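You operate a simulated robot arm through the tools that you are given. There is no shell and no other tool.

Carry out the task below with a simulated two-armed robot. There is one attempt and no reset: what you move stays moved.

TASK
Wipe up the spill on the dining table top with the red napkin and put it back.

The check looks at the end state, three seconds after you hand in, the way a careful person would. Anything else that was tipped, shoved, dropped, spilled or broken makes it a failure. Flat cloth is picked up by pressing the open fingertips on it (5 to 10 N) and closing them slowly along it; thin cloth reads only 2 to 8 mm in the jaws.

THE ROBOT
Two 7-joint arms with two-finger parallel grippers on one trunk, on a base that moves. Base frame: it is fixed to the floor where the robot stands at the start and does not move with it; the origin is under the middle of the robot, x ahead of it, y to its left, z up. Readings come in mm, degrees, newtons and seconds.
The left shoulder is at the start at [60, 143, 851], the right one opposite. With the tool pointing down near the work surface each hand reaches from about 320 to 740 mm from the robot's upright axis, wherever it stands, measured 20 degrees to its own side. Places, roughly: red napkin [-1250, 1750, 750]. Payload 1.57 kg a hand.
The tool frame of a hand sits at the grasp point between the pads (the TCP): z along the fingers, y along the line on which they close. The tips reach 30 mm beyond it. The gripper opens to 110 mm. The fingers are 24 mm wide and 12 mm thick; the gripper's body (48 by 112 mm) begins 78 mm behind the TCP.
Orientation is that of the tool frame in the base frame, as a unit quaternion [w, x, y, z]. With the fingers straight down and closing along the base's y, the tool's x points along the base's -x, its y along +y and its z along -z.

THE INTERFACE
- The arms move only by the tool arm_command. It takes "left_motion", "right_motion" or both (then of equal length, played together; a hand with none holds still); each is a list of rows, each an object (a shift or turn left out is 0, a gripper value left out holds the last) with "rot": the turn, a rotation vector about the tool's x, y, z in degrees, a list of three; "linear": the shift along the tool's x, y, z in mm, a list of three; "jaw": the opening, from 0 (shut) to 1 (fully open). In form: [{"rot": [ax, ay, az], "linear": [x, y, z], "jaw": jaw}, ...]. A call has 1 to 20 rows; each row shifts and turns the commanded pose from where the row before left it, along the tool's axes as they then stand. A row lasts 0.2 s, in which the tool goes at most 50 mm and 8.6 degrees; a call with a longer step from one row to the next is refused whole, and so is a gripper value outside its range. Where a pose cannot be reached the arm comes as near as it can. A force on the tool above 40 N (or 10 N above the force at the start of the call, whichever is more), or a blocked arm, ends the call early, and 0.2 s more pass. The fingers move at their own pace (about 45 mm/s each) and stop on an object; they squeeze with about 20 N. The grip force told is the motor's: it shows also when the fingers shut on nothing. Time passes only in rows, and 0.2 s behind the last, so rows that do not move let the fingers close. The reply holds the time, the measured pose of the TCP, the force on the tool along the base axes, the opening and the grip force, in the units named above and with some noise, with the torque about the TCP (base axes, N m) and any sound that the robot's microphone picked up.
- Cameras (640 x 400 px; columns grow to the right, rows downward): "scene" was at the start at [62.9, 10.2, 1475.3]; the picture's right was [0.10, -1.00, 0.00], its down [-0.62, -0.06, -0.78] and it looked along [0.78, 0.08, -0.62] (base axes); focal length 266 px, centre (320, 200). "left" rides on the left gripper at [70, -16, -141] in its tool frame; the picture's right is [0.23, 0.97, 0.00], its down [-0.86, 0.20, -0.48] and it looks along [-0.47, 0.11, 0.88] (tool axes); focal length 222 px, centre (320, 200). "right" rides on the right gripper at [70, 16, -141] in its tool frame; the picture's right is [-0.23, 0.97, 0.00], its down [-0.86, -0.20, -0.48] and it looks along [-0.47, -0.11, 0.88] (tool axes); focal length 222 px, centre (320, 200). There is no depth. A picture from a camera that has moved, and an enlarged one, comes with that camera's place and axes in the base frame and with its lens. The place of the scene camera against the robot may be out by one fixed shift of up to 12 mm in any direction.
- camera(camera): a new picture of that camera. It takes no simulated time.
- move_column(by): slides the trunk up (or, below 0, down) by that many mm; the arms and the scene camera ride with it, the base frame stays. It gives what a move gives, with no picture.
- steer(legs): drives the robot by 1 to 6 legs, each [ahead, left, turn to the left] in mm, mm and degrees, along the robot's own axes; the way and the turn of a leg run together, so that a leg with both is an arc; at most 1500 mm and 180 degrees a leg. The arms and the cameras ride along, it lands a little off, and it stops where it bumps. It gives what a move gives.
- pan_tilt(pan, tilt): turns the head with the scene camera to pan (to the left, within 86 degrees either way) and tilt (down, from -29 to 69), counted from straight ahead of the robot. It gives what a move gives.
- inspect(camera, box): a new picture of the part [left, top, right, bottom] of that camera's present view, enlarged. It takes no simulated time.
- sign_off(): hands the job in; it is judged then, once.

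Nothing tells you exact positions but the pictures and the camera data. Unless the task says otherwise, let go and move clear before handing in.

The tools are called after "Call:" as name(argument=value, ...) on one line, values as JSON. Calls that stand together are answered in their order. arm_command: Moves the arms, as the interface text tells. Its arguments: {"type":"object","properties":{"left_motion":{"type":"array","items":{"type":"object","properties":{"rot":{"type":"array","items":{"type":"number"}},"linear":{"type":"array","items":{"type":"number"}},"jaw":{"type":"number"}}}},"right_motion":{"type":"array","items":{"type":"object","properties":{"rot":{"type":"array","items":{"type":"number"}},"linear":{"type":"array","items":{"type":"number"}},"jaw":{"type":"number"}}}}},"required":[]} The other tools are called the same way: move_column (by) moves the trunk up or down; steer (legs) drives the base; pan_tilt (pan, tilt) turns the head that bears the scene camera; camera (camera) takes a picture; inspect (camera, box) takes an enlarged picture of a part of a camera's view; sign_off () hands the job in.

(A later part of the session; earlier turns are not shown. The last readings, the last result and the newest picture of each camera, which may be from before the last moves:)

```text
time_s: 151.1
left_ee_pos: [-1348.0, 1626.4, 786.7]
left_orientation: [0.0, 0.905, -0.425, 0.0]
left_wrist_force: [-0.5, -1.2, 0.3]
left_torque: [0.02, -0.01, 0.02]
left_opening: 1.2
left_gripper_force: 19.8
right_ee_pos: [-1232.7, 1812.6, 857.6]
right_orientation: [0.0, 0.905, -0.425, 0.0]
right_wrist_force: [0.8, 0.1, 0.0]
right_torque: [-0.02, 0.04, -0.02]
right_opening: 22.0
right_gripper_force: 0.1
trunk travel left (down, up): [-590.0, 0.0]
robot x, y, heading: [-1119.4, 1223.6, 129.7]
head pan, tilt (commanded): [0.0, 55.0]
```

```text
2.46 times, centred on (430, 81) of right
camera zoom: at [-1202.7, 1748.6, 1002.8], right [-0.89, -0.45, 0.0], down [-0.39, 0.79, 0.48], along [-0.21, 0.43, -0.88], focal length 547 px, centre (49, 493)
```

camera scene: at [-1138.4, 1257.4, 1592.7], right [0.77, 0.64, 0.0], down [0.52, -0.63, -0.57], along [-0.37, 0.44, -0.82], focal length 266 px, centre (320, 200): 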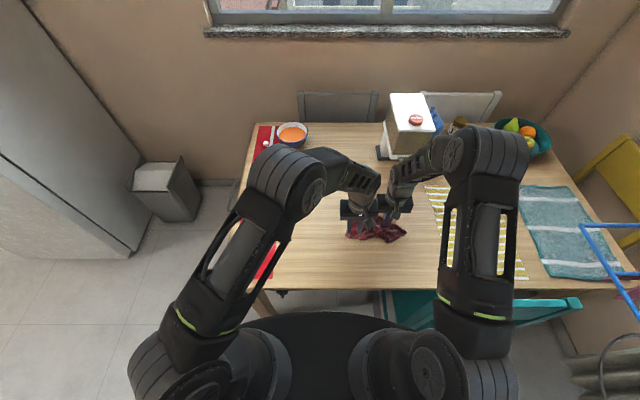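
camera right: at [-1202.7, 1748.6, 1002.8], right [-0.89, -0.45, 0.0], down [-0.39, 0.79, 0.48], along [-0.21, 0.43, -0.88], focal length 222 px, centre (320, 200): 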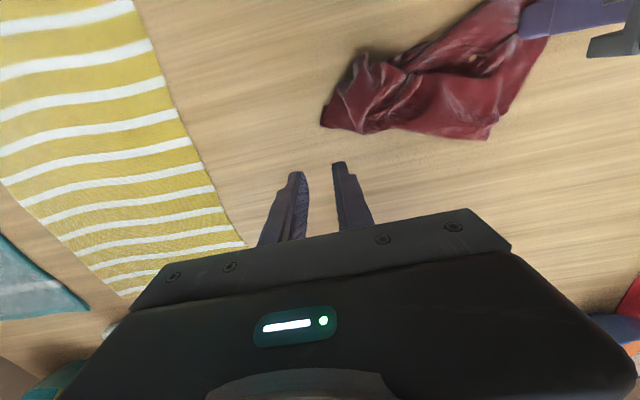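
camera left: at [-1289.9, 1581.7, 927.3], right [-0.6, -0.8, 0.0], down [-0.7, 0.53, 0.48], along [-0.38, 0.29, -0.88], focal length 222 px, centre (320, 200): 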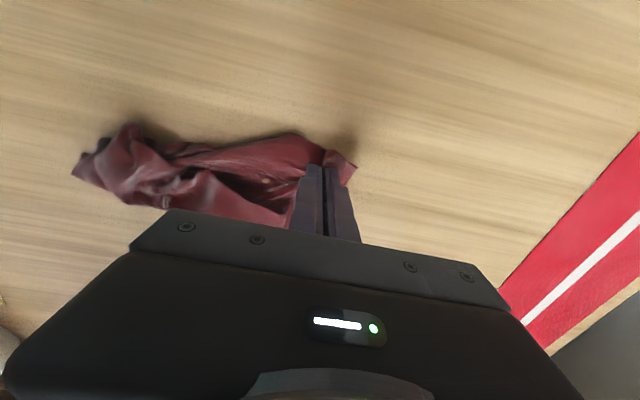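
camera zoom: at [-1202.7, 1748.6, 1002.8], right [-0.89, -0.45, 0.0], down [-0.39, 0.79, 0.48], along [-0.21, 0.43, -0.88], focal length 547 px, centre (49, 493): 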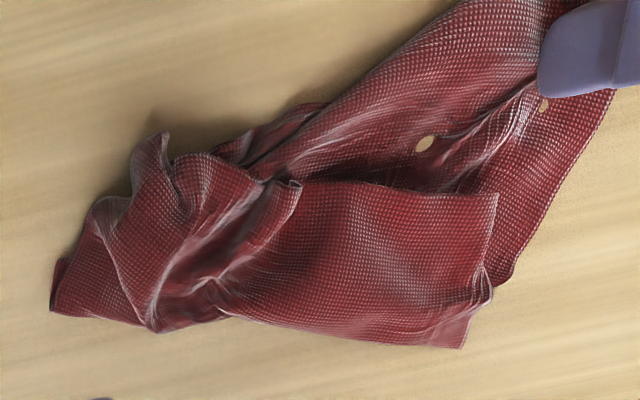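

Looking closely, I had misread the fold. The napkin is simply folded over lengthwise, with a top flap about 80 mm wide whose free corner lies near (-1356, 1672). I should release the left hand and flip that flap over to the right like opening a book.

Call:
arm_command(left_motion=[{"linear": [0, 0, 4]}, {"jaw": 0.04}, {"jaw": 0.08}, {"jaw": 0.14}, {"jaw": 0.2}, {"linear": [0, 0, -5]}, {"linear": [0, 0, -15]}, {"linear": [3, 5, -25]}, {"linear": [5, 15, -25]}, {"linear": [5, 25, -25]}, {"linear": [5, 25, -25]}, {"linear": [5, 25, -25]}, {"linear": [5, 25, -25]}, {"linear": [5, 25, -25]}, {"linear": [5, 25, -25]}, {"linear": [0, 25, -25]}, {"linear": [0, 25, -25]}, {"linear": [0, 0, 0]}])

Call:
inspect(camera="scene", box=[315, 175, 425, 270])

Call:
inspect(camera="right", box=[300, 0, 560, 162])

Call:
inspect(camera="left", box=[100, 0, 340, 150])

```text
time_s: 154.9
left_ee_pos: [-1491.3, 1456.9, 1053.1]
left_orientation: [0.001, 0.904, -0.426, 0.0]
left_wrist_force: [-0.2, 0.5, -0.1]
left_torque: [-0.01, -0.01, 0.0]
left_opening: 21.9
left_gripper_force: 0.1
right_ee_pos: [-1234.1, 1812.7, 857.9]
right_orientation: [0.0, 0.905, -0.425, -0.001]
right_wrist_force: [-0.6, 0.4, -0.2]
right_torque: [-0.04, 0.01, 0.02]
right_opening: 22.1
right_gripper_force: 0.1
trunk travel left (down, up): [-590.0, 0.0]
robot x, y, heading: [-1117.5, 1224.8, 129.5]
head pan, tilt (commanded): [0.0, 55.0]
```

```text
4.21 times, centred on (370, 222) of scene
camera zoom: at [-1138.5, 1259.3, 1592.6], right [0.77, 0.64, 0.0], down [0.52, -0.63, -0.57], along [-0.37, 0.44, -0.82], focal length 1121 px, centre (110, 105)
```

zoom: 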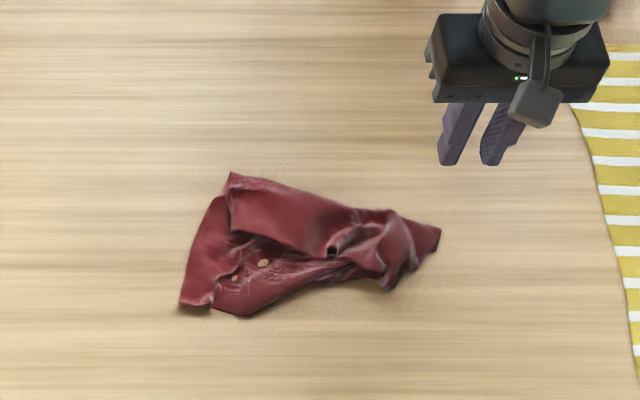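

```text
2.46 times, centred on (430, 81) of right
camera zoom: at [-1202.7, 1749.0, 1002.4], right [-0.89, -0.45, 0.0], down [-0.39, 0.79, 0.48], along [-0.21, 0.43, -0.88], focal length 547 px, centre (49, 493)
```

zoom: 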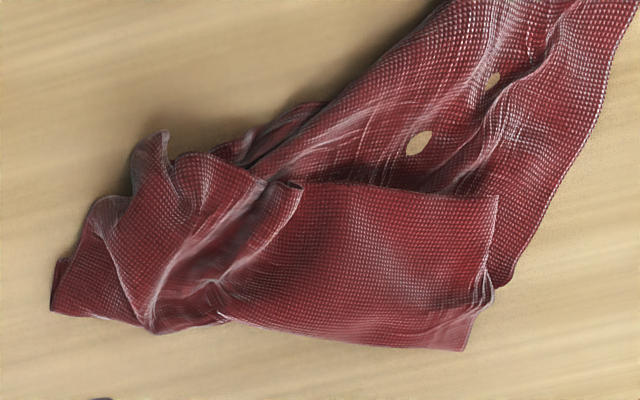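

```text
2.67 times, centred on (220, 75) of left
camera zoom: at [-1434.7, 1412.0, 1193.0], right [-0.61, -0.8, 0.0], down [-0.7, 0.53, 0.48], along [-0.38, 0.29, -0.88], focal length 592 px, centre (587, 533)
```

zoom: 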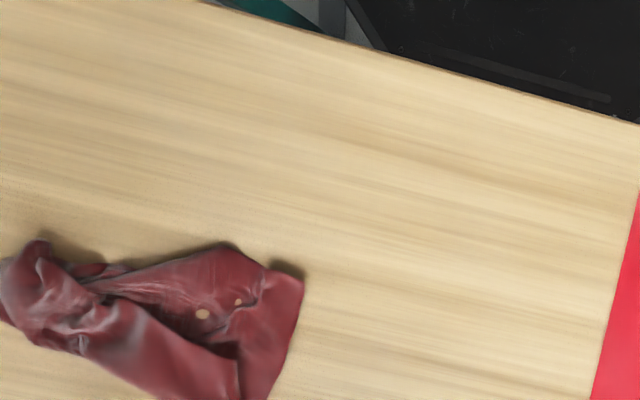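

I need to be sure which edge is a fold and which is free, so I'll bring the right-hand camera close over the flap's corner.

Call:
arm_command(right_motion=[{"linear": [-2, 20, 0]}, {"linear": [-2, 25, 0]}, {"linear": [-2, 25, 0]}, {"linear": [-2, 25, 0]}, {"linear": [-2, 25, 0]}, {"linear": [0, 25, 0]}, {"linear": [0, 25, 0]}, {"linear": [0, 5, 0]}, {"linear": [0, 0, 0]}])

Call:
camera(camera="right")

Call:
inspect(camera="right", box=[200, 20, 440, 170])

```text
time_s: 156.9
left_ee_pos: [-1491.5, 1456.7, 1052.2]
left_orientation: [0.0, 0.905, -0.424, 0.0]
left_wrist_force: [-0.1, 1.6, 0.4]
left_torque: [-0.02, 0.01, 0.01]
left_opening: 22.2
left_gripper_force: 0.1
right_ee_pos: [-1375.5, 1708.7, 859.0]
right_orientation: [0.0, 0.905, -0.426, 0.0]
right_wrist_force: [-0.1, -0.6, 0.9]
right_torque: [0.01, 0.01, 0.0]
right_opening: 22.0
right_gripper_force: 0.0
trunk travel left (down, up): [-590.0, 0.0]
robot x, y, heading: [-1120.3, 1226.4, 129.9]
head pan, tilt (commanded): [0.0, 55.0]
```

```text
taken
camera right: at [-1344.4, 1644.3, 1003.3], right [-0.89, -0.45, 0.0], down [-0.39, 0.79, 0.48], along [-0.21, 0.43, -0.88], focal length 222 px, centre (320, 200)
```

right: 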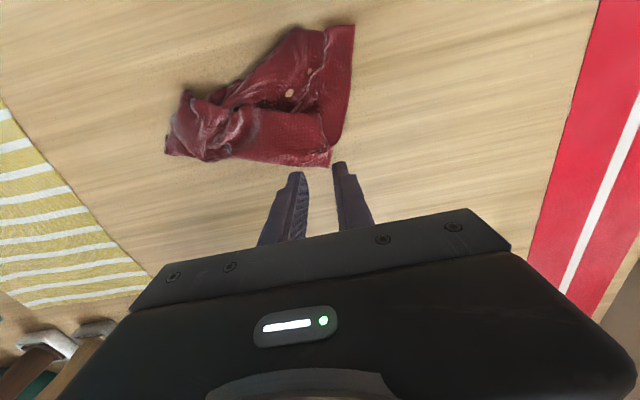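

```text
2.67 times, centred on (320, 95) of right
camera zoom: at [-1344.4, 1644.3, 1003.3], right [-0.89, -0.45, 0.0], down [-0.39, 0.79, 0.48], along [-0.21, 0.43, -0.88], focal length 592 px, centre (320, 480)
```

zoom: 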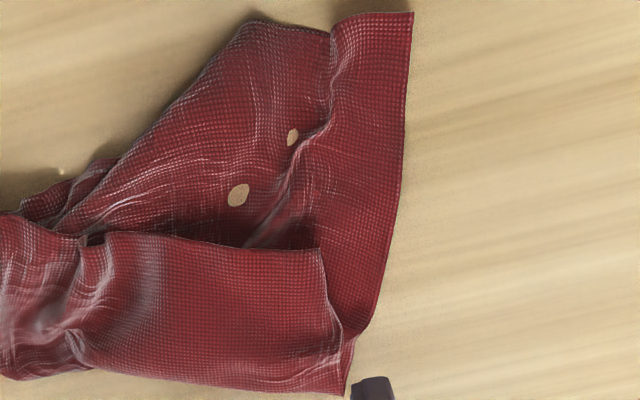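

It's confirmed: the bottom layer runs from the left corner to a fold, and the flap (about 65 mm, free corner near (-1357, 1673)) lies folded back on top. I'll pinch the flap's free corner and flip it over, away from me.

Call:
arm_command(right_motion=[{"linear": [12, -8, 10]}, {"linear": [12, -9, 15]}, {"linear": [0, 0, 15]}, {"linear": [0, 0, 15]}, {"linear": [0, 0, 8]}, {"linear": [0, 0, 4]}, {"linear": [0, 0, 0]}])

Call:
inspect(camera="right", box=[200, 40, 440, 190])

```text
time_s: 158.5
left_ee_pos: [-1491.6, 1456.6, 1053.0]
left_orientation: [0.0, 0.905, -0.425, 0.0]
left_wrist_force: [0.0, 0.2, 0.2]
left_torque: [-0.02, -0.01, 0.0]
left_opening: 22.2
left_gripper_force: 0.2
right_ee_pos: [-1344.8, 1700.6, 791.7]
right_orientation: [-0.001, 0.906, -0.424, 0.0]
right_wrist_force: [-0.3, 0.4, 0.4]
right_torque: [-0.01, 0.03, 0.04]
right_opening: 21.9
right_gripper_force: 0.0
trunk travel left (down, up): [-590.0, 0.0]
robot x, y, heading: [-1119.2, 1224.2, 129.8]
head pan, tilt (commanded): [0.0, 55.0]
```

```text
2.67 times, centred on (320, 115) of right
camera zoom: at [-1315.0, 1636.9, 935.9], right [-0.89, -0.45, 0.0], down [-0.39, 0.79, 0.48], along [-0.21, 0.43, -0.88], focal length 592 px, centre (320, 427)
```

zoom: 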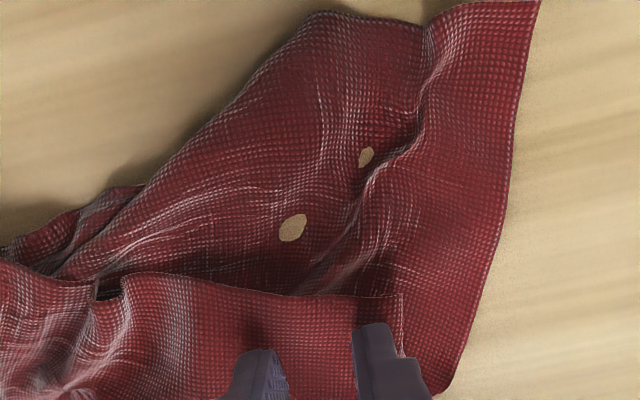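

The fingers are on the flap just inside its corner. I'll press down in small steps.

Call:
arm_command(right_motion=[{"linear": [0, 0, 3]}, {"linear": [0, 0, 2]}, {"linear": [0, 0, 1.5]}, {"linear": [0, 0, 0]}])

```text
time_s: 159.5
left_ee_pos: [-1491.7, 1456.5, 1051.6]
left_orientation: [0.0, 0.905, -0.426, 0.0]
left_wrist_force: [0.4, -0.8, -0.7]
left_torque: [0.0, -0.01, -0.02]
left_opening: 22.1
left_gripper_force: 0.1
right_ee_pos: [-1345.4, 1700.5, 784.1]
right_orientation: [0.001, 0.905, -0.425, 0.0]
right_wrist_force: [0.2, 0.4, -0.7]
right_torque: [0.02, -0.01, -0.04]
right_opening: 22.2
right_gripper_force: 0.1
trunk travel left (down, up): [-590.0, 0.0]
robot x, y, heading: [-1117.7, 1225.8, 129.9]
head pan, tilt (commanded): [0.0, 55.0]
```

Call:
arm_command(right_motion=[{"linear": [0, 0, 1.2]}, {"linear": [0, 0, 0.6]}, {"linear": [0, 0, 0]}])

```text
time_s: 160.3
left_ee_pos: [-1490.5, 1455.5, 1052.5]
left_orientation: [-0.001, 0.905, -0.425, 0.0]
left_wrist_force: [0.0, 0.6, 0.0]
left_torque: [-0.01, -0.06, 0.0]
left_opening: 21.9
left_gripper_force: 0.0
right_ee_pos: [-1347.4, 1701.1, 782.6]
right_orientation: [0.0, 0.905, -0.425, 0.0]
right_wrist_force: [-0.4, -0.2, -0.6]
right_torque: [-0.01, -0.01, -0.02]
right_opening: 22.0
right_gripper_force: 0.0
trunk travel left (down, up): [-590.0, 0.0]
robot x, y, heading: [-1118.8, 1224.4, 129.7]
head pan, tilt (commanded): [0.0, 55.0]
```

Call:
arm_command(right_motion=[{"linear": [0, 0, 1]}, {"linear": [0, 0, 0.5]}, {"linear": [0, 0, 0]}])

```text
time_s: 161.1
left_ee_pos: [-1491.9, 1456.3, 1052.9]
left_orientation: [0.0, 0.905, -0.424, 0.0]
left_wrist_force: [-0.2, -0.6, -1.2]
left_torque: [-0.02, 0.02, 0.01]
left_opening: 22.1
left_gripper_force: 0.0
right_ee_pos: [-1346.2, 1699.8, 781.7]
right_orientation: [0.0, 0.905, -0.425, -0.001]
right_wrist_force: [-0.5, -0.3, 4.0]
right_torque: [-0.04, 0.02, -0.02]
right_opening: 22.1
right_gripper_force: 0.0
trunk travel left (down, up): [-590.0, 0.0]
robot x, y, heading: [-1121.2, 1226.4, 129.7]
head pan, tilt (commanded): [0.0, 55.0]
```

Call:
arm_command(right_motion=[{"linear": [0, 0, 0.2], "jaw": 0.18}, {"jaw": 0.16}, {"jaw": 0.14}, {"jaw": 0.12}, {"jaw": 0.1}, {"jaw": 0.08}, {"jaw": 0.06}, {"jaw": 0.04}, {"jaw": 0.02}, {"jaw": 0.0}, {"jaw": 0.0}, {"jaw": 0.0}])

Call:
inspect(camera="right", box=[200, 40, 440, 190])

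```text
time_s: 163.7
left_ee_pos: [-1491.3, 1456.7, 1053.1]
left_orientation: [-0.001, 0.906, -0.424, 0.0]
left_wrist_force: [-0.4, 0.0, -0.6]
left_torque: [-0.01, 0.02, 0.0]
left_opening: 21.8
left_gripper_force: 0.0
right_ee_pos: [-1344.8, 1700.2, 780.8]
right_orientation: [0.0, 0.905, -0.426, 0.001]
right_wrist_force: [-1.0, 0.2, 4.5]
right_torque: [-0.05, 0.0, 0.0]
right_opening: 1.8
right_gripper_force: 20.0
trunk travel left (down, up): [-590.0, 0.0]
robot x, y, heading: [-1120.7, 1224.4, 129.7]
head pan, tilt (commanded): [0.0, 55.0]
```

```text
2.67 times, centred on (320, 115) of right
camera zoom: at [-1315.0, 1636.7, 925.9], right [-0.89, -0.45, 0.0], down [-0.39, 0.79, 0.48], along [-0.21, 0.43, -0.88], focal length 592 px, centre (320, 427)
```

zoom: 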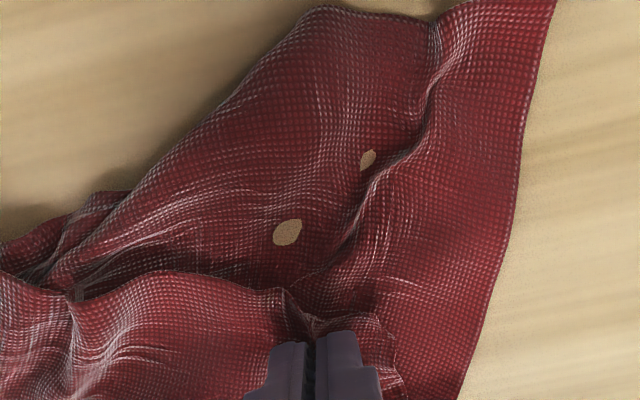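

The flap is pinched (1.8 mm) and the lower layer looks undisturbed. I'll lift it and carry it over the fold, away from me.

Call:
arm_command(right_motion=[{"linear": [0, 0, -8]}, {"linear": [-3, 0, -12]}, {"linear": [-6, -1, -14]}, {"linear": [-8, -2, -14]}, {"linear": [-10, -2, -10]}, {"linear": [-12, -3, -5]}, {"linear": [-12, -3, 0]}, {"linear": [-12, -3, 0]}, {"linear": [-12, -3, 3]}, {"linear": [-12, -3, 6]}, {"linear": [-12, -3, 8]}, {"linear": [-12, -3, 10]}, {"linear": [-10, -3, 12]}, {"linear": [-8, -2, 12]}, {"linear": [-4, 0, 8]}, {"linear": [0, 0, 0]}])

Call:
camera(camera="right")

Call:
inspect(camera="scene", box=[315, 175, 425, 270])

```text
time_s: 167.1
left_ee_pos: [-1491.8, 1457.4, 1052.4]
left_orientation: [0.0, 0.905, -0.425, 0.001]
left_wrist_force: [-1.1, 0.4, 0.1]
left_torque: [0.0, -0.01, 0.01]
left_opening: 21.9
left_gripper_force: 0.1
right_ee_pos: [-1406.4, 1823.0, 784.4]
right_orientation: [-0.001, 0.905, -0.425, 0.0]
right_wrist_force: [0.8, -0.5, 0.6]
right_torque: [-0.03, 0.0, -0.03]
right_opening: 1.9
right_gripper_force: 20.2
trunk travel left (down, up): [-590.0, 0.0]
robot x, y, heading: [-1119.1, 1225.2, 129.7]
head pan, tilt (commanded): [0.0, 55.0]
```

```text
taken
camera right: at [-1375.7, 1759.2, 929.4], right [-0.89, -0.45, 0.0], down [-0.39, 0.79, 0.48], along [-0.21, 0.43, -0.88], focal length 222 px, centre (320, 200)
```

right: 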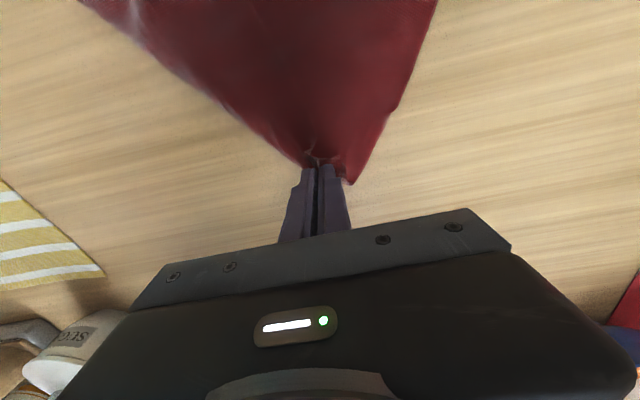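

```text
4.21 times, centred on (370, 222) of scene
camera zoom: at [-1138.6, 1258.7, 1592.6], right [0.77, 0.64, 0.0], down [0.52, -0.63, -0.57], along [-0.37, 0.44, -0.82], focal length 1121 px, centre (110, 105)
```

zoom: 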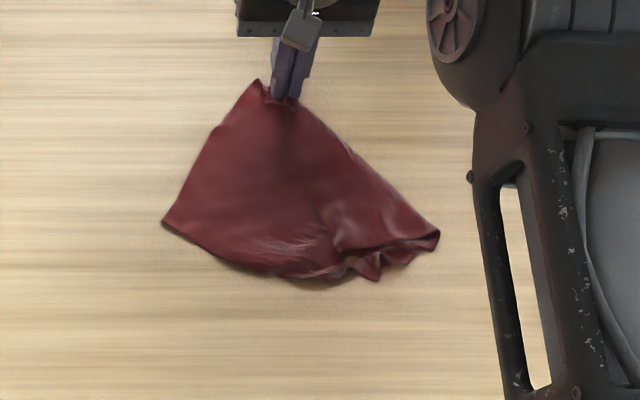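

Excellent, the napkin is now mostly opened: three corners are out and only the near part is still crumpled. I'll release this corner and look at the remaining fold.

Call:
arm_command(right_motion=[{"linear": [0, 0, 1.5]}, {"jaw": 0.04}, {"jaw": 0.08}, {"jaw": 0.12}, {"jaw": 0.16}, {"jaw": 0.2}, {"linear": [0, 0, -5]}, {"linear": [0, 0, -15]}, {"linear": [0, 0, -25]}, {"linear": [0, 0, -25]}, {"linear": [0, -20, -15]}, {"linear": [0, -20, 0]}, {"linear": [0, 0, 0]}])

Call:
inspect(camera="scene", box=[315, 175, 425, 270])

Call:
camera(camera="right")

Call:
inspect(camera="right", box=[180, 0, 460, 175])

Call:
inspect(camera="left", box=[60, 0, 300, 150])

```text
time_s: 169.9
left_ee_pos: [-1491.1, 1457.7, 1051.8]
left_orientation: [0.0, 0.905, -0.426, 0.0]
left_wrist_force: [0.4, -0.6, -0.5]
left_torque: [-0.03, 0.02, 0.03]
left_opening: 22.0
left_gripper_force: 0.0
right_ee_pos: [-1376.4, 1848.0, 869.8]
right_orientation: [0.0, 0.905, -0.424, 0.0]
right_wrist_force: [-0.4, 0.1, 0.5]
right_torque: [0.0, 0.02, 0.0]
right_opening: 22.0
right_gripper_force: 0.1
trunk travel left (down, up): [-590.0, 0.0]
robot x, y, heading: [-1121.6, 1222.4, 129.5]
head pan, tilt (commanded): [0.0, 55.0]
```

```text
4.21 times, centred on (370, 222) of scene
camera zoom: at [-1138.8, 1258.6, 1592.6], right [0.77, 0.64, 0.0], down [0.52, -0.63, -0.57], along [-0.37, 0.44, -0.82], focal length 1121 px, centre (110, 105)
```

zoom: 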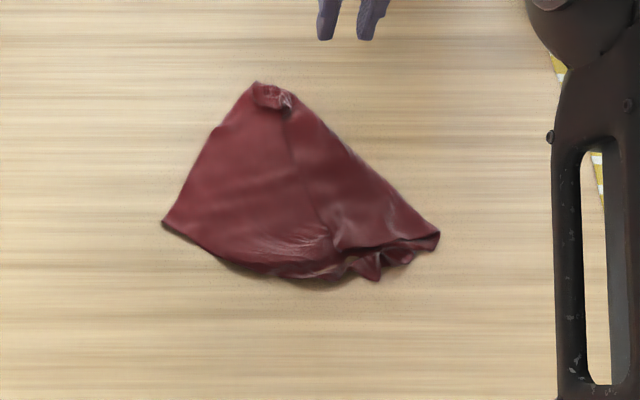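

```text
taken
camera right: at [-1345.3, 1784.5, 1013.3], right [-0.89, -0.45, 0.0], down [-0.39, 0.79, 0.48], along [-0.21, 0.43, -0.88], focal length 222 px, centre (320, 200)
```

right: 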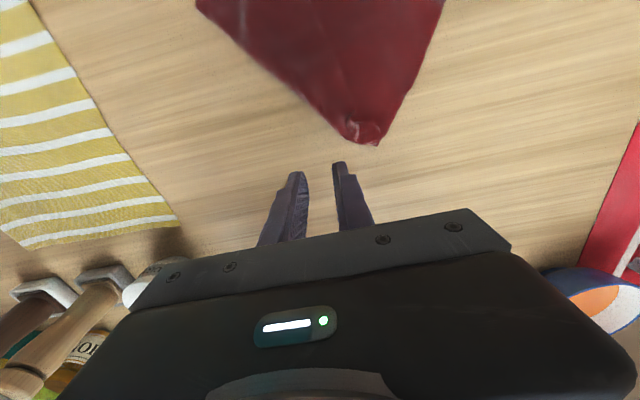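

```text
2.29 times, centred on (320, 88) of right
camera zoom: at [-1345.3, 1784.5, 1013.3], right [-0.89, -0.45, 0.0], down [-0.39, 0.79, 0.48], along [-0.21, 0.43, -0.88], focal length 508 px, centre (320, 457)
```

zoom: 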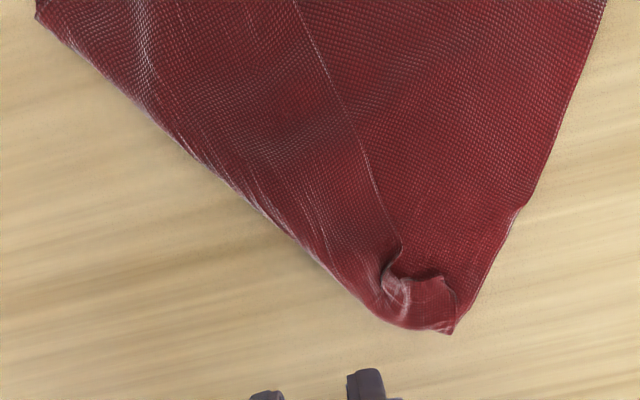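

```text
2.67 times, centred on (180, 75) of left
camera zoom: at [-1434.7, 1411.7, 1192.8], right [-0.6, -0.8, 0.0], down [-0.7, 0.53, 0.48], along [-0.38, 0.29, -0.88], focal length 592 px, centre (693, 533)
```

zoom: 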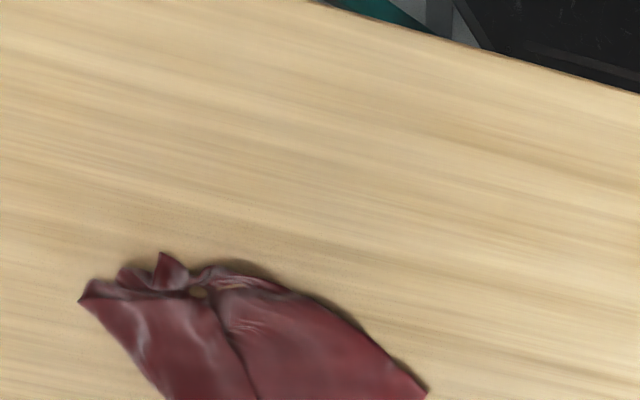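

A strip along the right side is still folded over, and the near end is crumpled. I'll bring the right-hand camera over the crumpled near end to find the remaining corners.

Call:
arm_command(right_motion=[{"linear": [15, -5, -10]}, {"linear": [20, -6, 0]}, {"linear": [20, -6, 0]}, {"linear": [20, -6, 0]}, {"linear": [20, -6, 0]}, {"linear": [20, -5, 0]}, {"linear": [0, 0, 0]}])

Call:
camera(camera="right")

Call:
inspect(camera="right", box=[200, 20, 520, 220])

```text
time_s: 171.5
left_ee_pos: [-1491.3, 1456.3, 1053.2]
left_orientation: [0.0, 0.905, -0.425, 0.0]
left_wrist_force: [0.1, 0.6, -0.3]
left_torque: [0.04, 0.0, 0.03]
left_opening: 22.0
left_gripper_force: 0.0
right_ee_pos: [-1275.7, 1782.5, 879.3]
right_orientation: [0.0, 0.906, -0.424, 0.0]
right_wrist_force: [0.1, 0.2, 0.3]
right_torque: [0.01, 0.01, 0.0]
right_opening: 21.6
right_gripper_force: 0.0
trunk travel left (down, up): [-590.0, 0.0]
robot x, y, heading: [-1120.3, 1223.5, 129.7]
head pan, tilt (commanded): [0.0, 55.0]
```

```text
taken
camera right: at [-1245.3, 1718.1, 1023.3], right [-0.89, -0.45, 0.0], down [-0.39, 0.79, 0.48], along [-0.21, 0.43, -0.88], focal length 222 px, centre (320, 200)
```

right: 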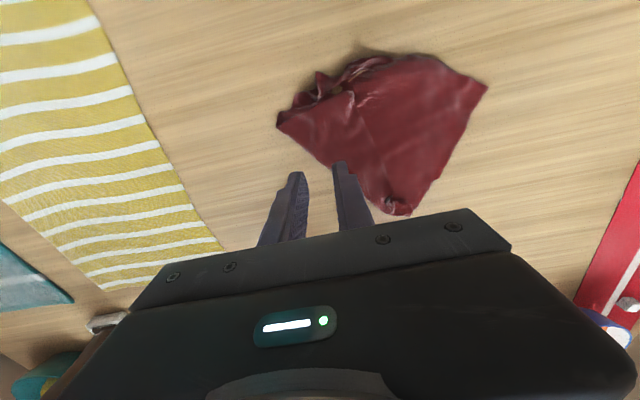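

```text
2.00 times, centred on (360, 120) of right
camera zoom: at [-1245.3, 1718.1, 1023.3], right [-0.89, -0.45, 0.0], down [-0.39, 0.79, 0.48], along [-0.21, 0.43, -0.88], focal length 444 px, centre (240, 360)
```

zoom: 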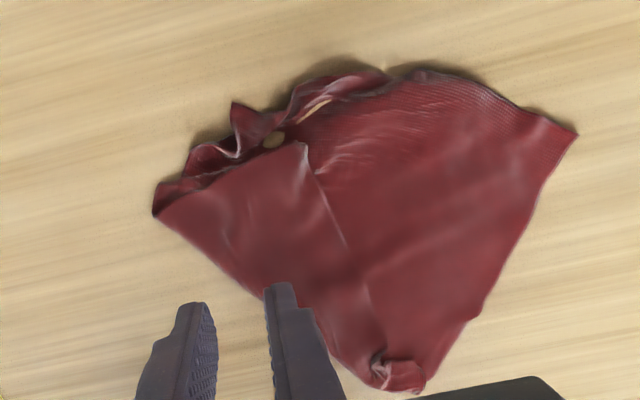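

Now it's clear: the flap's free corner is at 50 mm nearer and 46 mm left of the TCP, and the fold runs along the right side. I'll pinch that corner and flip it outward to the right.

Call:
arm_command(right_motion=[{"linear": [12, 7, 15]}, {"linear": [12, 7, 20]}, {"linear": [9, 7, 20]}, {"linear": [0, 0, 15]}, {"linear": [0, 0, 8]}, {"linear": [0, 0, 0]}])

Call:
inspect(camera="right", box=[180, 20, 460, 195])

```text
time_s: 172.9
left_ee_pos: [-1491.0, 1456.6, 1051.8]
left_orientation: [-0.001, 0.905, -0.425, 0.0]
left_wrist_force: [-0.4, 0.7, -0.2]
left_torque: [-0.02, -0.03, -0.01]
left_opening: 22.2
left_gripper_force: 0.0
right_ee_pos: [-1271.8, 1742.1, 801.0]
right_orientation: [0.0, 0.905, -0.425, 0.0]
right_wrist_force: [0.5, 0.3, 0.0]
right_torque: [-0.01, 0.0, -0.01]
right_opening: 22.1
right_gripper_force: 0.1
trunk travel left (down, up): [-590.0, 0.0]
robot x, y, heading: [-1119.0, 1226.1, 129.8]
head pan, tilt (commanded): [0.0, 55.0]
```

```text
2.29 times, centred on (320, 108) of right
camera zoom: at [-1241.0, 1679.1, 945.0], right [-0.89, -0.45, 0.0], down [-0.39, 0.79, 0.48], along [-0.21, 0.43, -0.88], focal length 508 px, centre (320, 411)
```

zoom: 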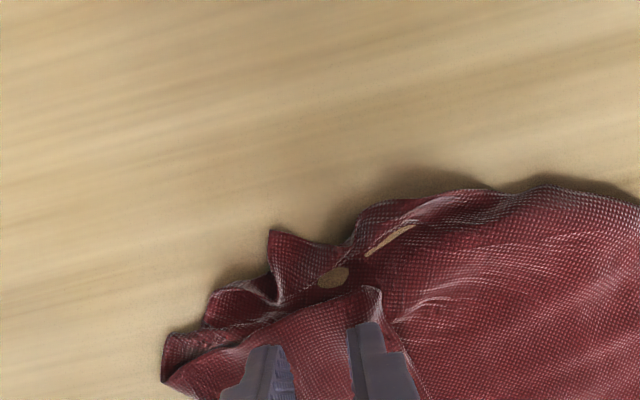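

Call:
arm_command(right_motion=[{"linear": [0, 0, 6]}, {"linear": [0, 0, 4]}, {"linear": [0, 0, 3]}, {"linear": [0, 0, 2]}, {"linear": [0, 0, 0]}])

```text
time_s: 174.1
left_ee_pos: [-1490.9, 1457.0, 1053.2]
left_orientation: [0.0, 0.905, -0.425, 0.0]
left_wrist_force: [-0.1, -0.4, -1.1]
left_torque: [0.0, -0.02, -0.04]
left_opening: 22.0
left_gripper_force: 0.1
right_ee_pos: [-1271.7, 1743.0, 785.3]
right_orientation: [0.0, 0.905, -0.425, 0.0]
right_wrist_force: [0.1, 0.4, 0.2]
right_torque: [0.01, -0.01, 0.02]
right_opening: 21.9
right_gripper_force: 0.0
trunk travel left (down, up): [-590.0, 0.0]
robot x, y, heading: [-1119.5, 1223.4, 129.8]
head pan, tilt (commanded): [0.0, 55.0]
```

Call:
arm_command(right_motion=[{"linear": [0, 0, 1.2]}, {"linear": [0, 0, 1]}, {"linear": [0, 0, 0]}])

```text
time_s: 174.9
left_ee_pos: [-1491.4, 1456.8, 1053.0]
left_orientation: [0.0, 0.905, -0.425, -0.001]
left_wrist_force: [-0.1, -0.3, -0.9]
left_torque: [0.03, -0.04, -0.03]
left_opening: 21.9
left_gripper_force: 0.0
right_ee_pos: [-1270.3, 1741.9, 783.7]
right_orientation: [0.001, 0.905, -0.425, -0.001]
right_wrist_force: [-0.5, -0.4, -0.1]
right_torque: [-0.02, -0.02, 0.01]
right_opening: 22.0
right_gripper_force: 0.0
trunk travel left (down, up): [-590.0, 0.0]
robot x, y, heading: [-1117.5, 1227.3, 129.8]
head pan, tilt (commanded): [0.0, 55.0]
```

Call:
arm_command(right_motion=[{"linear": [0, 0, 1]}, {"linear": [0, 0, 0.7]}, {"linear": [0, 0, 0]}])

```text
time_s: 175.7
left_ee_pos: [-1491.5, 1455.6, 1053.5]
left_orientation: [0.0, 0.905, -0.425, 0.0]
left_wrist_force: [0.4, 0.6, -0.1]
left_torque: [-0.01, -0.03, 0.0]
left_opening: 22.1
left_gripper_force: 0.0
right_ee_pos: [-1270.5, 1741.9, 782.7]
right_orientation: [0.0, 0.905, -0.425, 0.001]
right_wrist_force: [-0.1, -0.6, 1.5]
right_torque: [-0.02, -0.01, 0.03]
right_opening: 22.2
right_gripper_force: 0.1
trunk travel left (down, up): [-590.0, 0.0]
robot x, y, heading: [-1118.0, 1222.7, 129.6]
head pan, tilt (commanded): [0.0, 55.0]
```

Call:
arm_command(right_motion=[{"linear": [0, 0, 0.4]}, {"jaw": 0.18}, {"jaw": 0.16}, {"jaw": 0.14}, {"jaw": 0.12}, {"jaw": 0.1}, {"jaw": 0.08}, {"jaw": 0.06}, {"jaw": 0.04}, {"jaw": 0.02}, {"jaw": 0.0}, {"jaw": 0.0}, {"jaw": 0.0}])

Call:
inspect(camera="right", box=[180, 20, 460, 195])

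```text
time_s: 178.5
left_ee_pos: [-1490.7, 1457.6, 1052.6]
left_orientation: [0.001, 0.905, -0.425, -0.001]
left_wrist_force: [0.6, -0.2, 0.1]
left_torque: [-0.01, -0.02, 0.01]
left_opening: 21.6
left_gripper_force: 0.1
right_ee_pos: [-1271.4, 1742.8, 781.2]
right_orientation: [0.0, 0.905, -0.425, 0.0]
right_wrist_force: [-0.5, -0.4, 4.0]
right_torque: [0.02, 0.0, -0.01]
right_opening: 2.0
right_gripper_force: 19.9
trunk travel left (down, up): [-590.0, 0.0]
robot x, y, heading: [-1116.7, 1226.5, 129.8]
head pan, tilt (commanded): [0.0, 55.0]
```

```text
2.29 times, centred on (320, 108) of right
camera zoom: at [-1240.6, 1678.5, 926.0], right [-0.89, -0.45, 0.0], down [-0.39, 0.79, 0.48], along [-0.21, 0.43, -0.88], focal length 508 px, centre (320, 411)
```

zoom: 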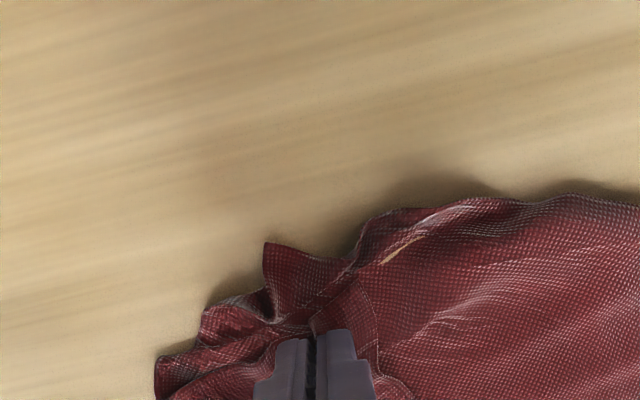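

The flap's near corner is pinched. I'll lift it and carry it over the fold to the right.

Call:
arm_command(right_motion=[{"linear": [0, 0, -8]}, {"linear": [0, -2, -12]}, {"linear": [-3, -4, -14]}, {"linear": [-5, -7, -14]}, {"linear": [-7, -9, -12]}, {"linear": [-8, -10, -8]}, {"linear": [-9, -11, -3]}, {"linear": [-9, -11, 0]}, {"linear": [-9, -11, 2]}, {"linear": [-9, -11, 6]}, {"linear": [-9, -11, 8]}, {"linear": [-9, -11, 10]}, {"linear": [-8, -10, 12]}, {"linear": [-7, -9, 12]}, {"linear": [-5, -6, 12]}, {"linear": [0, 0, 5]}, {"linear": [0, 0, 0]}])

Call:
camera(camera="right")

Call:
inspect(camera="scene", box=[315, 175, 425, 270])

```text
time_s: 182.1
left_ee_pos: [-1491.2, 1457.0, 1052.3]
left_orientation: [0.0, 0.905, -0.425, 0.0]
left_wrist_force: [-0.1, -0.6, 0.3]
left_torque: [0.01, 0.02, 0.01]
left_opening: 21.8
left_gripper_force: 0.2
right_ee_pos: [-1240.1, 1895.4, 787.4]
right_orientation: [0.0, 0.905, -0.425, -0.001]
right_wrist_force: [-1.6, -1.1, 6.4]
right_torque: [-0.07, 0.02, 0.02]
right_opening: 1.9
right_gripper_force: 20.0
trunk travel left (down, up): [-590.0, 0.0]
robot x, y, heading: [-1120.3, 1229.0, 129.9]
head pan, tilt (commanded): [0.0, 55.0]
```

```text
taken
camera right: at [-1208.6, 1831.5, 930.8], right [-0.89, -0.45, 0.0], down [-0.39, 0.79, 0.48], along [-0.21, 0.43, -0.88], focal length 222 px, centre (320, 200)
```

right: 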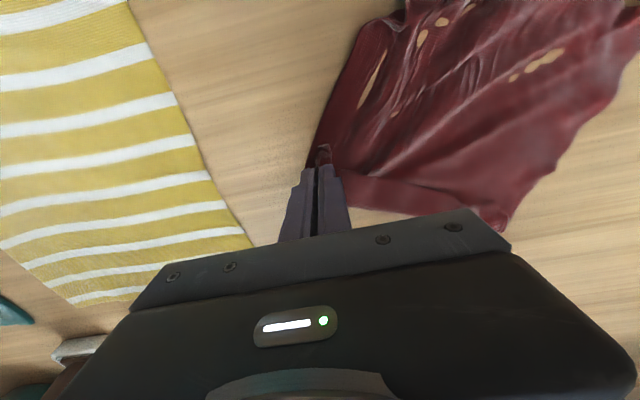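

```text
4.21 times, centred on (370, 222) of scene
camera zoom: at [-1138.6, 1258.0, 1592.7], right [0.77, 0.64, 0.0], down [0.52, -0.63, -0.57], along [-0.37, 0.44, -0.82], focal length 1121 px, centre (110, 105)
```

zoom: 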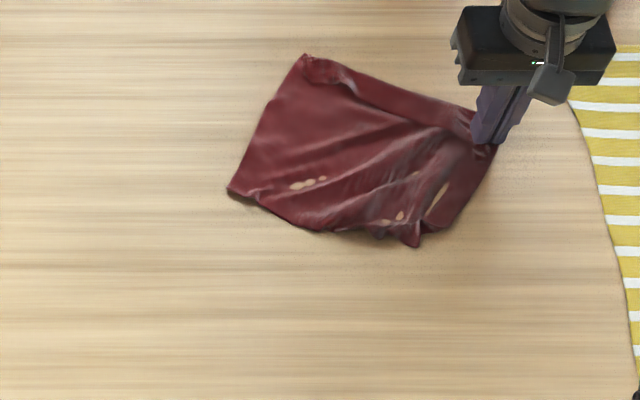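

Now the napkin is almost a full square with just a few wrinkles. I'll release this corner and then stretch the remaining sides.

Call:
arm_command(right_motion=[{"jaw": 0.03}, {"jaw": 0.07}, {"jaw": 0.11}, {"jaw": 0.15}, {"jaw": 0.2}, {"linear": [0, 0, -5]}, {"linear": [0, 0, -15]}, {"linear": [0, 0, -25]}, {"linear": [0, 0, -30]}, {"linear": [0, -20, -30]}, {"linear": [0, -20, 0]}, {"linear": [0, 0, 0]}])

Call:
inspect(camera="scene", box=[315, 170, 435, 265])

Call:
inspect(camera="right", box=[260, 0, 580, 200])

Call:
inspect(camera="left", box=[20, 0, 300, 175])

```text
time_s: 184.7
left_ee_pos: [-1490.0, 1455.4, 1052.2]
left_orientation: [0.0, 0.905, -0.425, 0.0]
left_wrist_force: [0.2, 0.7, -0.3]
left_torque: [-0.02, 0.0, -0.04]
left_opening: 22.1
left_gripper_force: 0.1
right_ee_pos: [-1207.4, 1921.1, 890.9]
right_orientation: [0.0, 0.905, -0.426, -0.001]
right_wrist_force: [0.6, -0.9, -0.6]
right_torque: [0.01, -0.06, 0.0]
right_opening: 21.8
right_gripper_force: 0.1
trunk travel left (down, up): [-590.0, 0.0]
robot x, y, heading: [-1120.6, 1221.6, 129.9]
head pan, tilt (commanded): [0.0, 55.0]
```

```text
4.21 times, centred on (375, 218) of scene
camera zoom: at [-1138.7, 1258.5, 1592.6], right [0.77, 0.64, 0.0], down [0.52, -0.63, -0.57], along [-0.37, 0.44, -0.82], focal length 1121 px, centre (88, 126)
```

zoom: 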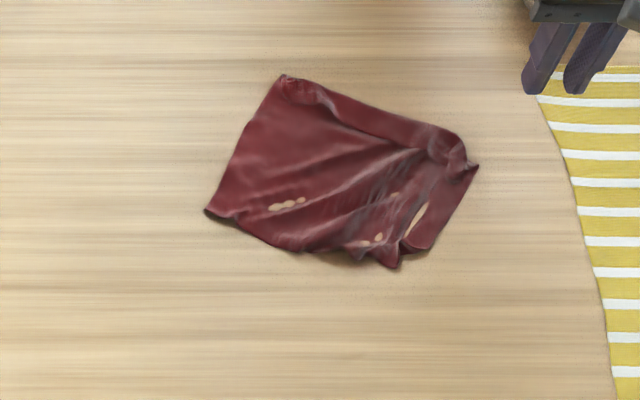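

```text
2.00 times, centred on (420, 100) of right
camera zoom: at [-1177.0, 1857.6, 1035.2], right [-0.89, -0.45, 0.0], down [-0.39, 0.79, 0.48], along [-0.21, 0.43, -0.88], focal length 444 px, centre (120, 400)
```

zoom: 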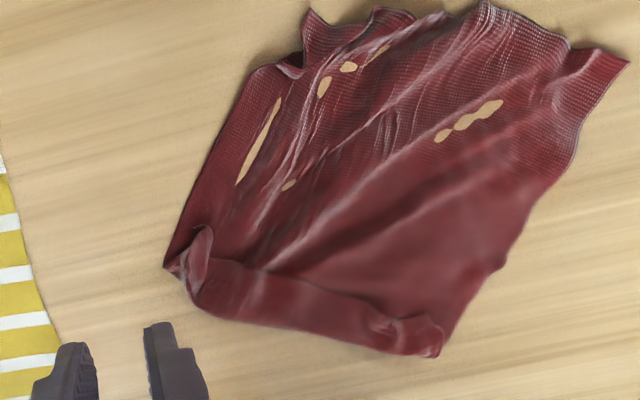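

```text
2.29 times, centred on (160, 88) of left
camera zoom: at [-1434.7, 1411.6, 1192.9], right [-0.6, -0.8, 0.0], down [-0.7, 0.53, 0.48], along [-0.38, 0.29, -0.88], focal length 508 px, centre (686, 457)
```

zoom: 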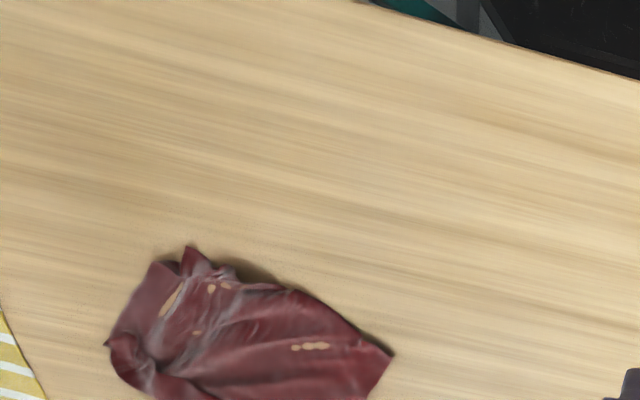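

A narrow strip of about 25 mm is still folded over along the far side. I'll pinch it in the middle and flip it outward.

Call:
arm_command(right_motion=[{"linear": [-7, 20, 0]}, {"linear": [-8, 22, 0]}, {"linear": [-8, 22, 10]}, {"linear": [-7, 22, 20]}, {"linear": [-7, 20, 20]}, {"linear": [0, 0, 20]}, {"linear": [0, 0, 15]}, {"linear": [0, 0, 5]}, {"linear": [0, 0, 0]}])

Call:
inspect(camera="right", box=[180, 20, 460, 195])

Call:
inspect(camera="scene", box=[315, 170, 435, 265])

```text
time_s: 186.7
left_ee_pos: [-1491.7, 1457.2, 1052.4]
left_orientation: [0.0, 0.905, -0.425, 0.0]
left_wrist_force: [-0.1, -1.0, -0.4]
left_torque: [-0.03, -0.01, -0.01]
left_opening: 21.9
left_gripper_force: 0.0
right_ee_pos: [-1312.1, 1882.2, 800.7]
right_orientation: [0.0, 0.905, -0.424, 0.001]
right_wrist_force: [0.2, 0.1, -1.4]
right_torque: [0.06, -0.02, -0.01]
right_opening: 21.9
right_gripper_force: 0.0
trunk travel left (down, up): [-590.0, 0.0]
robot x, y, heading: [-1120.2, 1224.6, 129.7]
head pan, tilt (commanded): [0.0, 55.0]
```

```text
2.29 times, centred on (320, 108) of right
camera zoom: at [-1282.3, 1818.3, 944.5], right [-0.89, -0.45, 0.0], down [-0.39, 0.79, 0.48], along [-0.21, 0.43, -0.88], focal length 508 px, centre (320, 411)
```

zoom: 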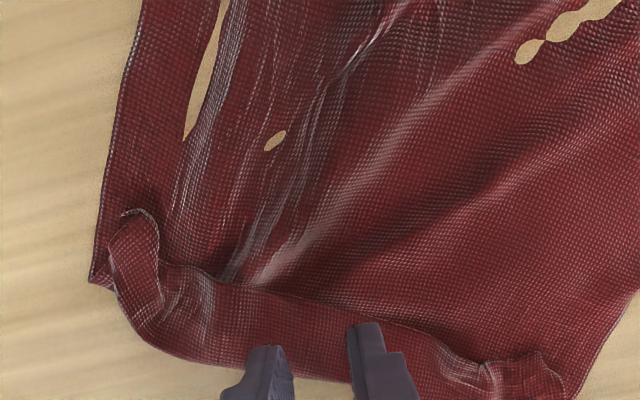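

```text
4.21 times, centred on (375, 218) of scene
camera zoom: at [-1138.7, 1258.8, 1592.6], right [0.77, 0.64, 0.0], down [0.52, -0.63, -0.57], along [-0.37, 0.44, -0.82], focal length 1121 px, centre (88, 126)
```

zoom: 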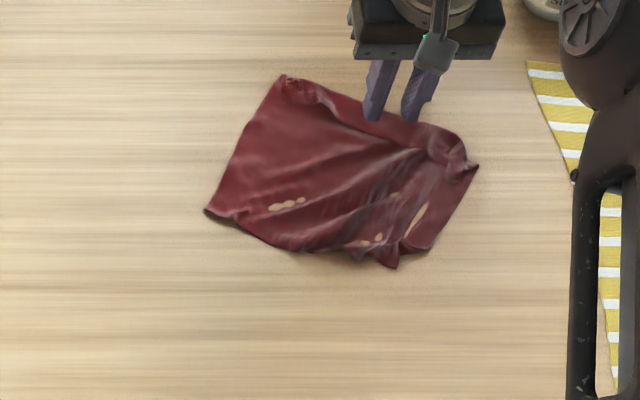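

Call:
arm_command(right_motion=[{"linear": [0, 0, 6]}, {"linear": [0, 0, 5]}, {"linear": [0, 0, 3]}, {"linear": [0, 0, 2]}, {"linear": [0, 0, 1]}, {"linear": [0, 0, 0]}])

```text
time_s: 188.1
left_ee_pos: [-1490.3, 1456.0, 1052.3]
left_orientation: [0.0, 0.905, -0.425, 0.001]
left_wrist_force: [-0.5, 0.5, -1.1]
left_torque: [0.01, 0.04, 0.0]
left_opening: 22.2
left_gripper_force: 0.1
right_ee_pos: [-1313.5, 1882.8, 784.2]
right_orientation: [0.0, 0.905, -0.425, 0.0]
right_wrist_force: [-1.1, 0.3, -0.4]
right_torque: [-0.01, 0.03, -0.01]
right_opening: 21.9
right_gripper_force: 0.1
trunk travel left (down, up): [-590.0, 0.0]
robot x, y, heading: [-1114.9, 1224.8, 129.7]
head pan, tilt (commanded): [0.0, 55.0]
```

Call:
arm_command(right_motion=[{"linear": [0, 0, 1.5]}, {"linear": [0, 0, 1]}, {"linear": [0, 0, 0]}])

```text
time_s: 188.9
left_ee_pos: [-1491.1, 1457.0, 1052.6]
left_orientation: [0.0, 0.905, -0.425, 0.0]
left_wrist_force: [0.2, 0.4, 0.5]
left_torque: [-0.03, 0.01, -0.03]
left_opening: 21.8
left_gripper_force: 0.0
right_ee_pos: [-1312.8, 1882.1, 782.6]
right_orientation: [-0.001, 0.905, -0.425, -0.001]
right_wrist_force: [0.1, 0.2, 3.4]
right_torque: [0.0, -0.05, -0.01]
right_opening: 21.7
right_gripper_force: 0.1
trunk travel left (down, up): [-590.0, 0.0]
robot x, y, heading: [-1117.2, 1227.3, 129.5]
head pan, tilt (commanded): [0.0, 55.0]
```

Call:
arm_command(right_motion=[{"linear": [0, 0, 0.2]}, {"jaw": 0.18}, {"jaw": 0.16}, {"jaw": 0.14}, {"jaw": 0.12}, {"jaw": 0.1}, {"jaw": 0.08}, {"jaw": 0.06}, {"jaw": 0.04}, {"jaw": 0.02}, {"jaw": 0.0}, {"jaw": 0.0}, {"jaw": 0.0}])

Call:
inspect(camera="right", box=[180, 20, 460, 195])

```text
time_s: 191.7
left_ee_pos: [-1491.6, 1455.8, 1052.8]
left_orientation: [0.0, 0.905, -0.425, 0.0]
left_wrist_force: [-0.6, 0.5, 0.5]
left_torque: [0.01, 0.0, 0.0]
left_opening: 22.3
left_gripper_force: 0.1
right_ee_pos: [-1312.0, 1883.1, 781.9]
right_orientation: [0.0, 0.905, -0.425, 0.0]
right_wrist_force: [-0.3, 0.3, 8.1]
right_torque: [-0.05, -0.01, -0.03]
right_opening: 1.8
right_gripper_force: 19.2
trunk travel left (down, up): [-590.0, 0.0]
robot x, y, heading: [-1122.4, 1226.3, 129.7]
head pan, tilt (commanded): [0.0, 55.0]
```

```text
2.29 times, centred on (320, 108) of right
camera zoom: at [-1282.2, 1818.1, 925.7], right [-0.89, -0.45, 0.0], down [-0.39, 0.79, 0.48], along [-0.21, 0.43, -0.88], focal length 508 px, centre (320, 411)
```

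zoom: 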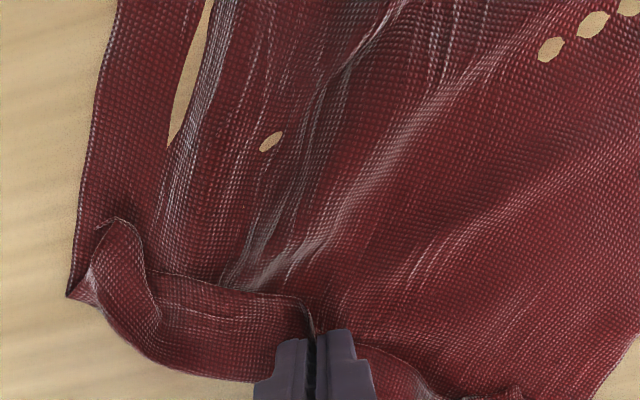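

The strip is pinched. I'll lift it a little and flip it outward.

Call:
arm_command(right_motion=[{"linear": [0, 0, -8]}, {"linear": [-2, -1, -10]}, {"linear": [-5, -3, -8]}, {"linear": [-7, -4, -3]}, {"linear": [-7, -4, 0]}, {"linear": [-7, -4, 2]}, {"linear": [-7, -4, 5]}, {"linear": [-7, -4, 8]}, {"linear": [-6, -3, 8]}, {"linear": [-4, -2, 4]}, {"linear": [0, 0, 0]}])

Call:
inspect(camera="right", box=[120, 0, 520, 200])

Call:
inspect(camera="scene", box=[315, 170, 435, 265])

```text
time_s: 193.6
left_ee_pos: [-1488.6, 1451.7, 1055.3]
left_orientation: [-0.001, 0.905, -0.426, -0.003]
left_wrist_force: [0.2, 0.9, 1.6]
left_torque: [0.01, 0.01, -0.01]
left_opening: 22.0
left_gripper_force: 0.1
right_ee_pos: [-1318.2, 1925.4, 795.7]
right_orientation: [0.002, 0.905, -0.425, 0.002]
right_wrist_force: [12.4, -26.1, 14.3]
right_torque: [3.56, 1.73, 0.04]
right_opening: 1.8
right_gripper_force: 20.3
trunk travel left (down, up): [-590.0, 0.0]
robot x, y, heading: [-1117.7, 1220.8, 129.6]
head pan, tilt (commanded): [0.0, 55.0]
stopped in row 9 (right hand): the force on the tool passed its limit at 51 N (the readings are from after the stop); the commanded pose is now the measured one
```

```text
1.60 times, centred on (320, 100) of right
camera zoom: at [-1289.1, 1861.9, 941.5], right [-0.89, -0.45, 0.0], down [-0.39, 0.79, 0.47], along [-0.21, 0.42, -0.88], focal length 355 px, centre (320, 360)
```

zoom: 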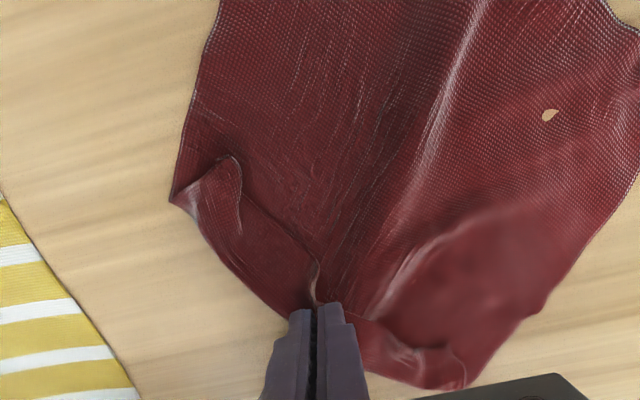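

```text
4.21 times, centred on (375, 218) of scene
camera zoom: at [-1135.4, 1252.2, 1593.1], right [0.77, 0.64, 0.0], down [0.52, -0.63, -0.58], along [-0.37, 0.44, -0.82], focal length 1121 px, centre (88, 126)
```

zoom: 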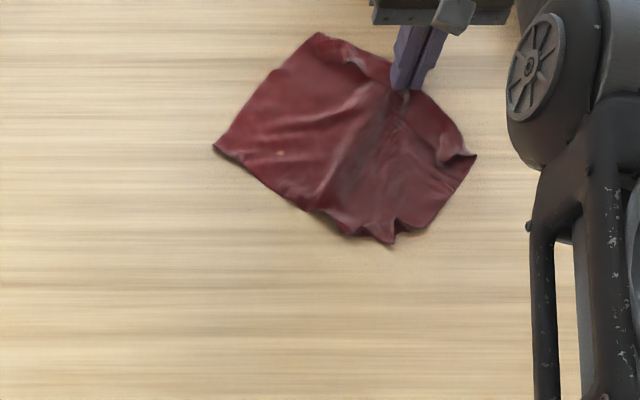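

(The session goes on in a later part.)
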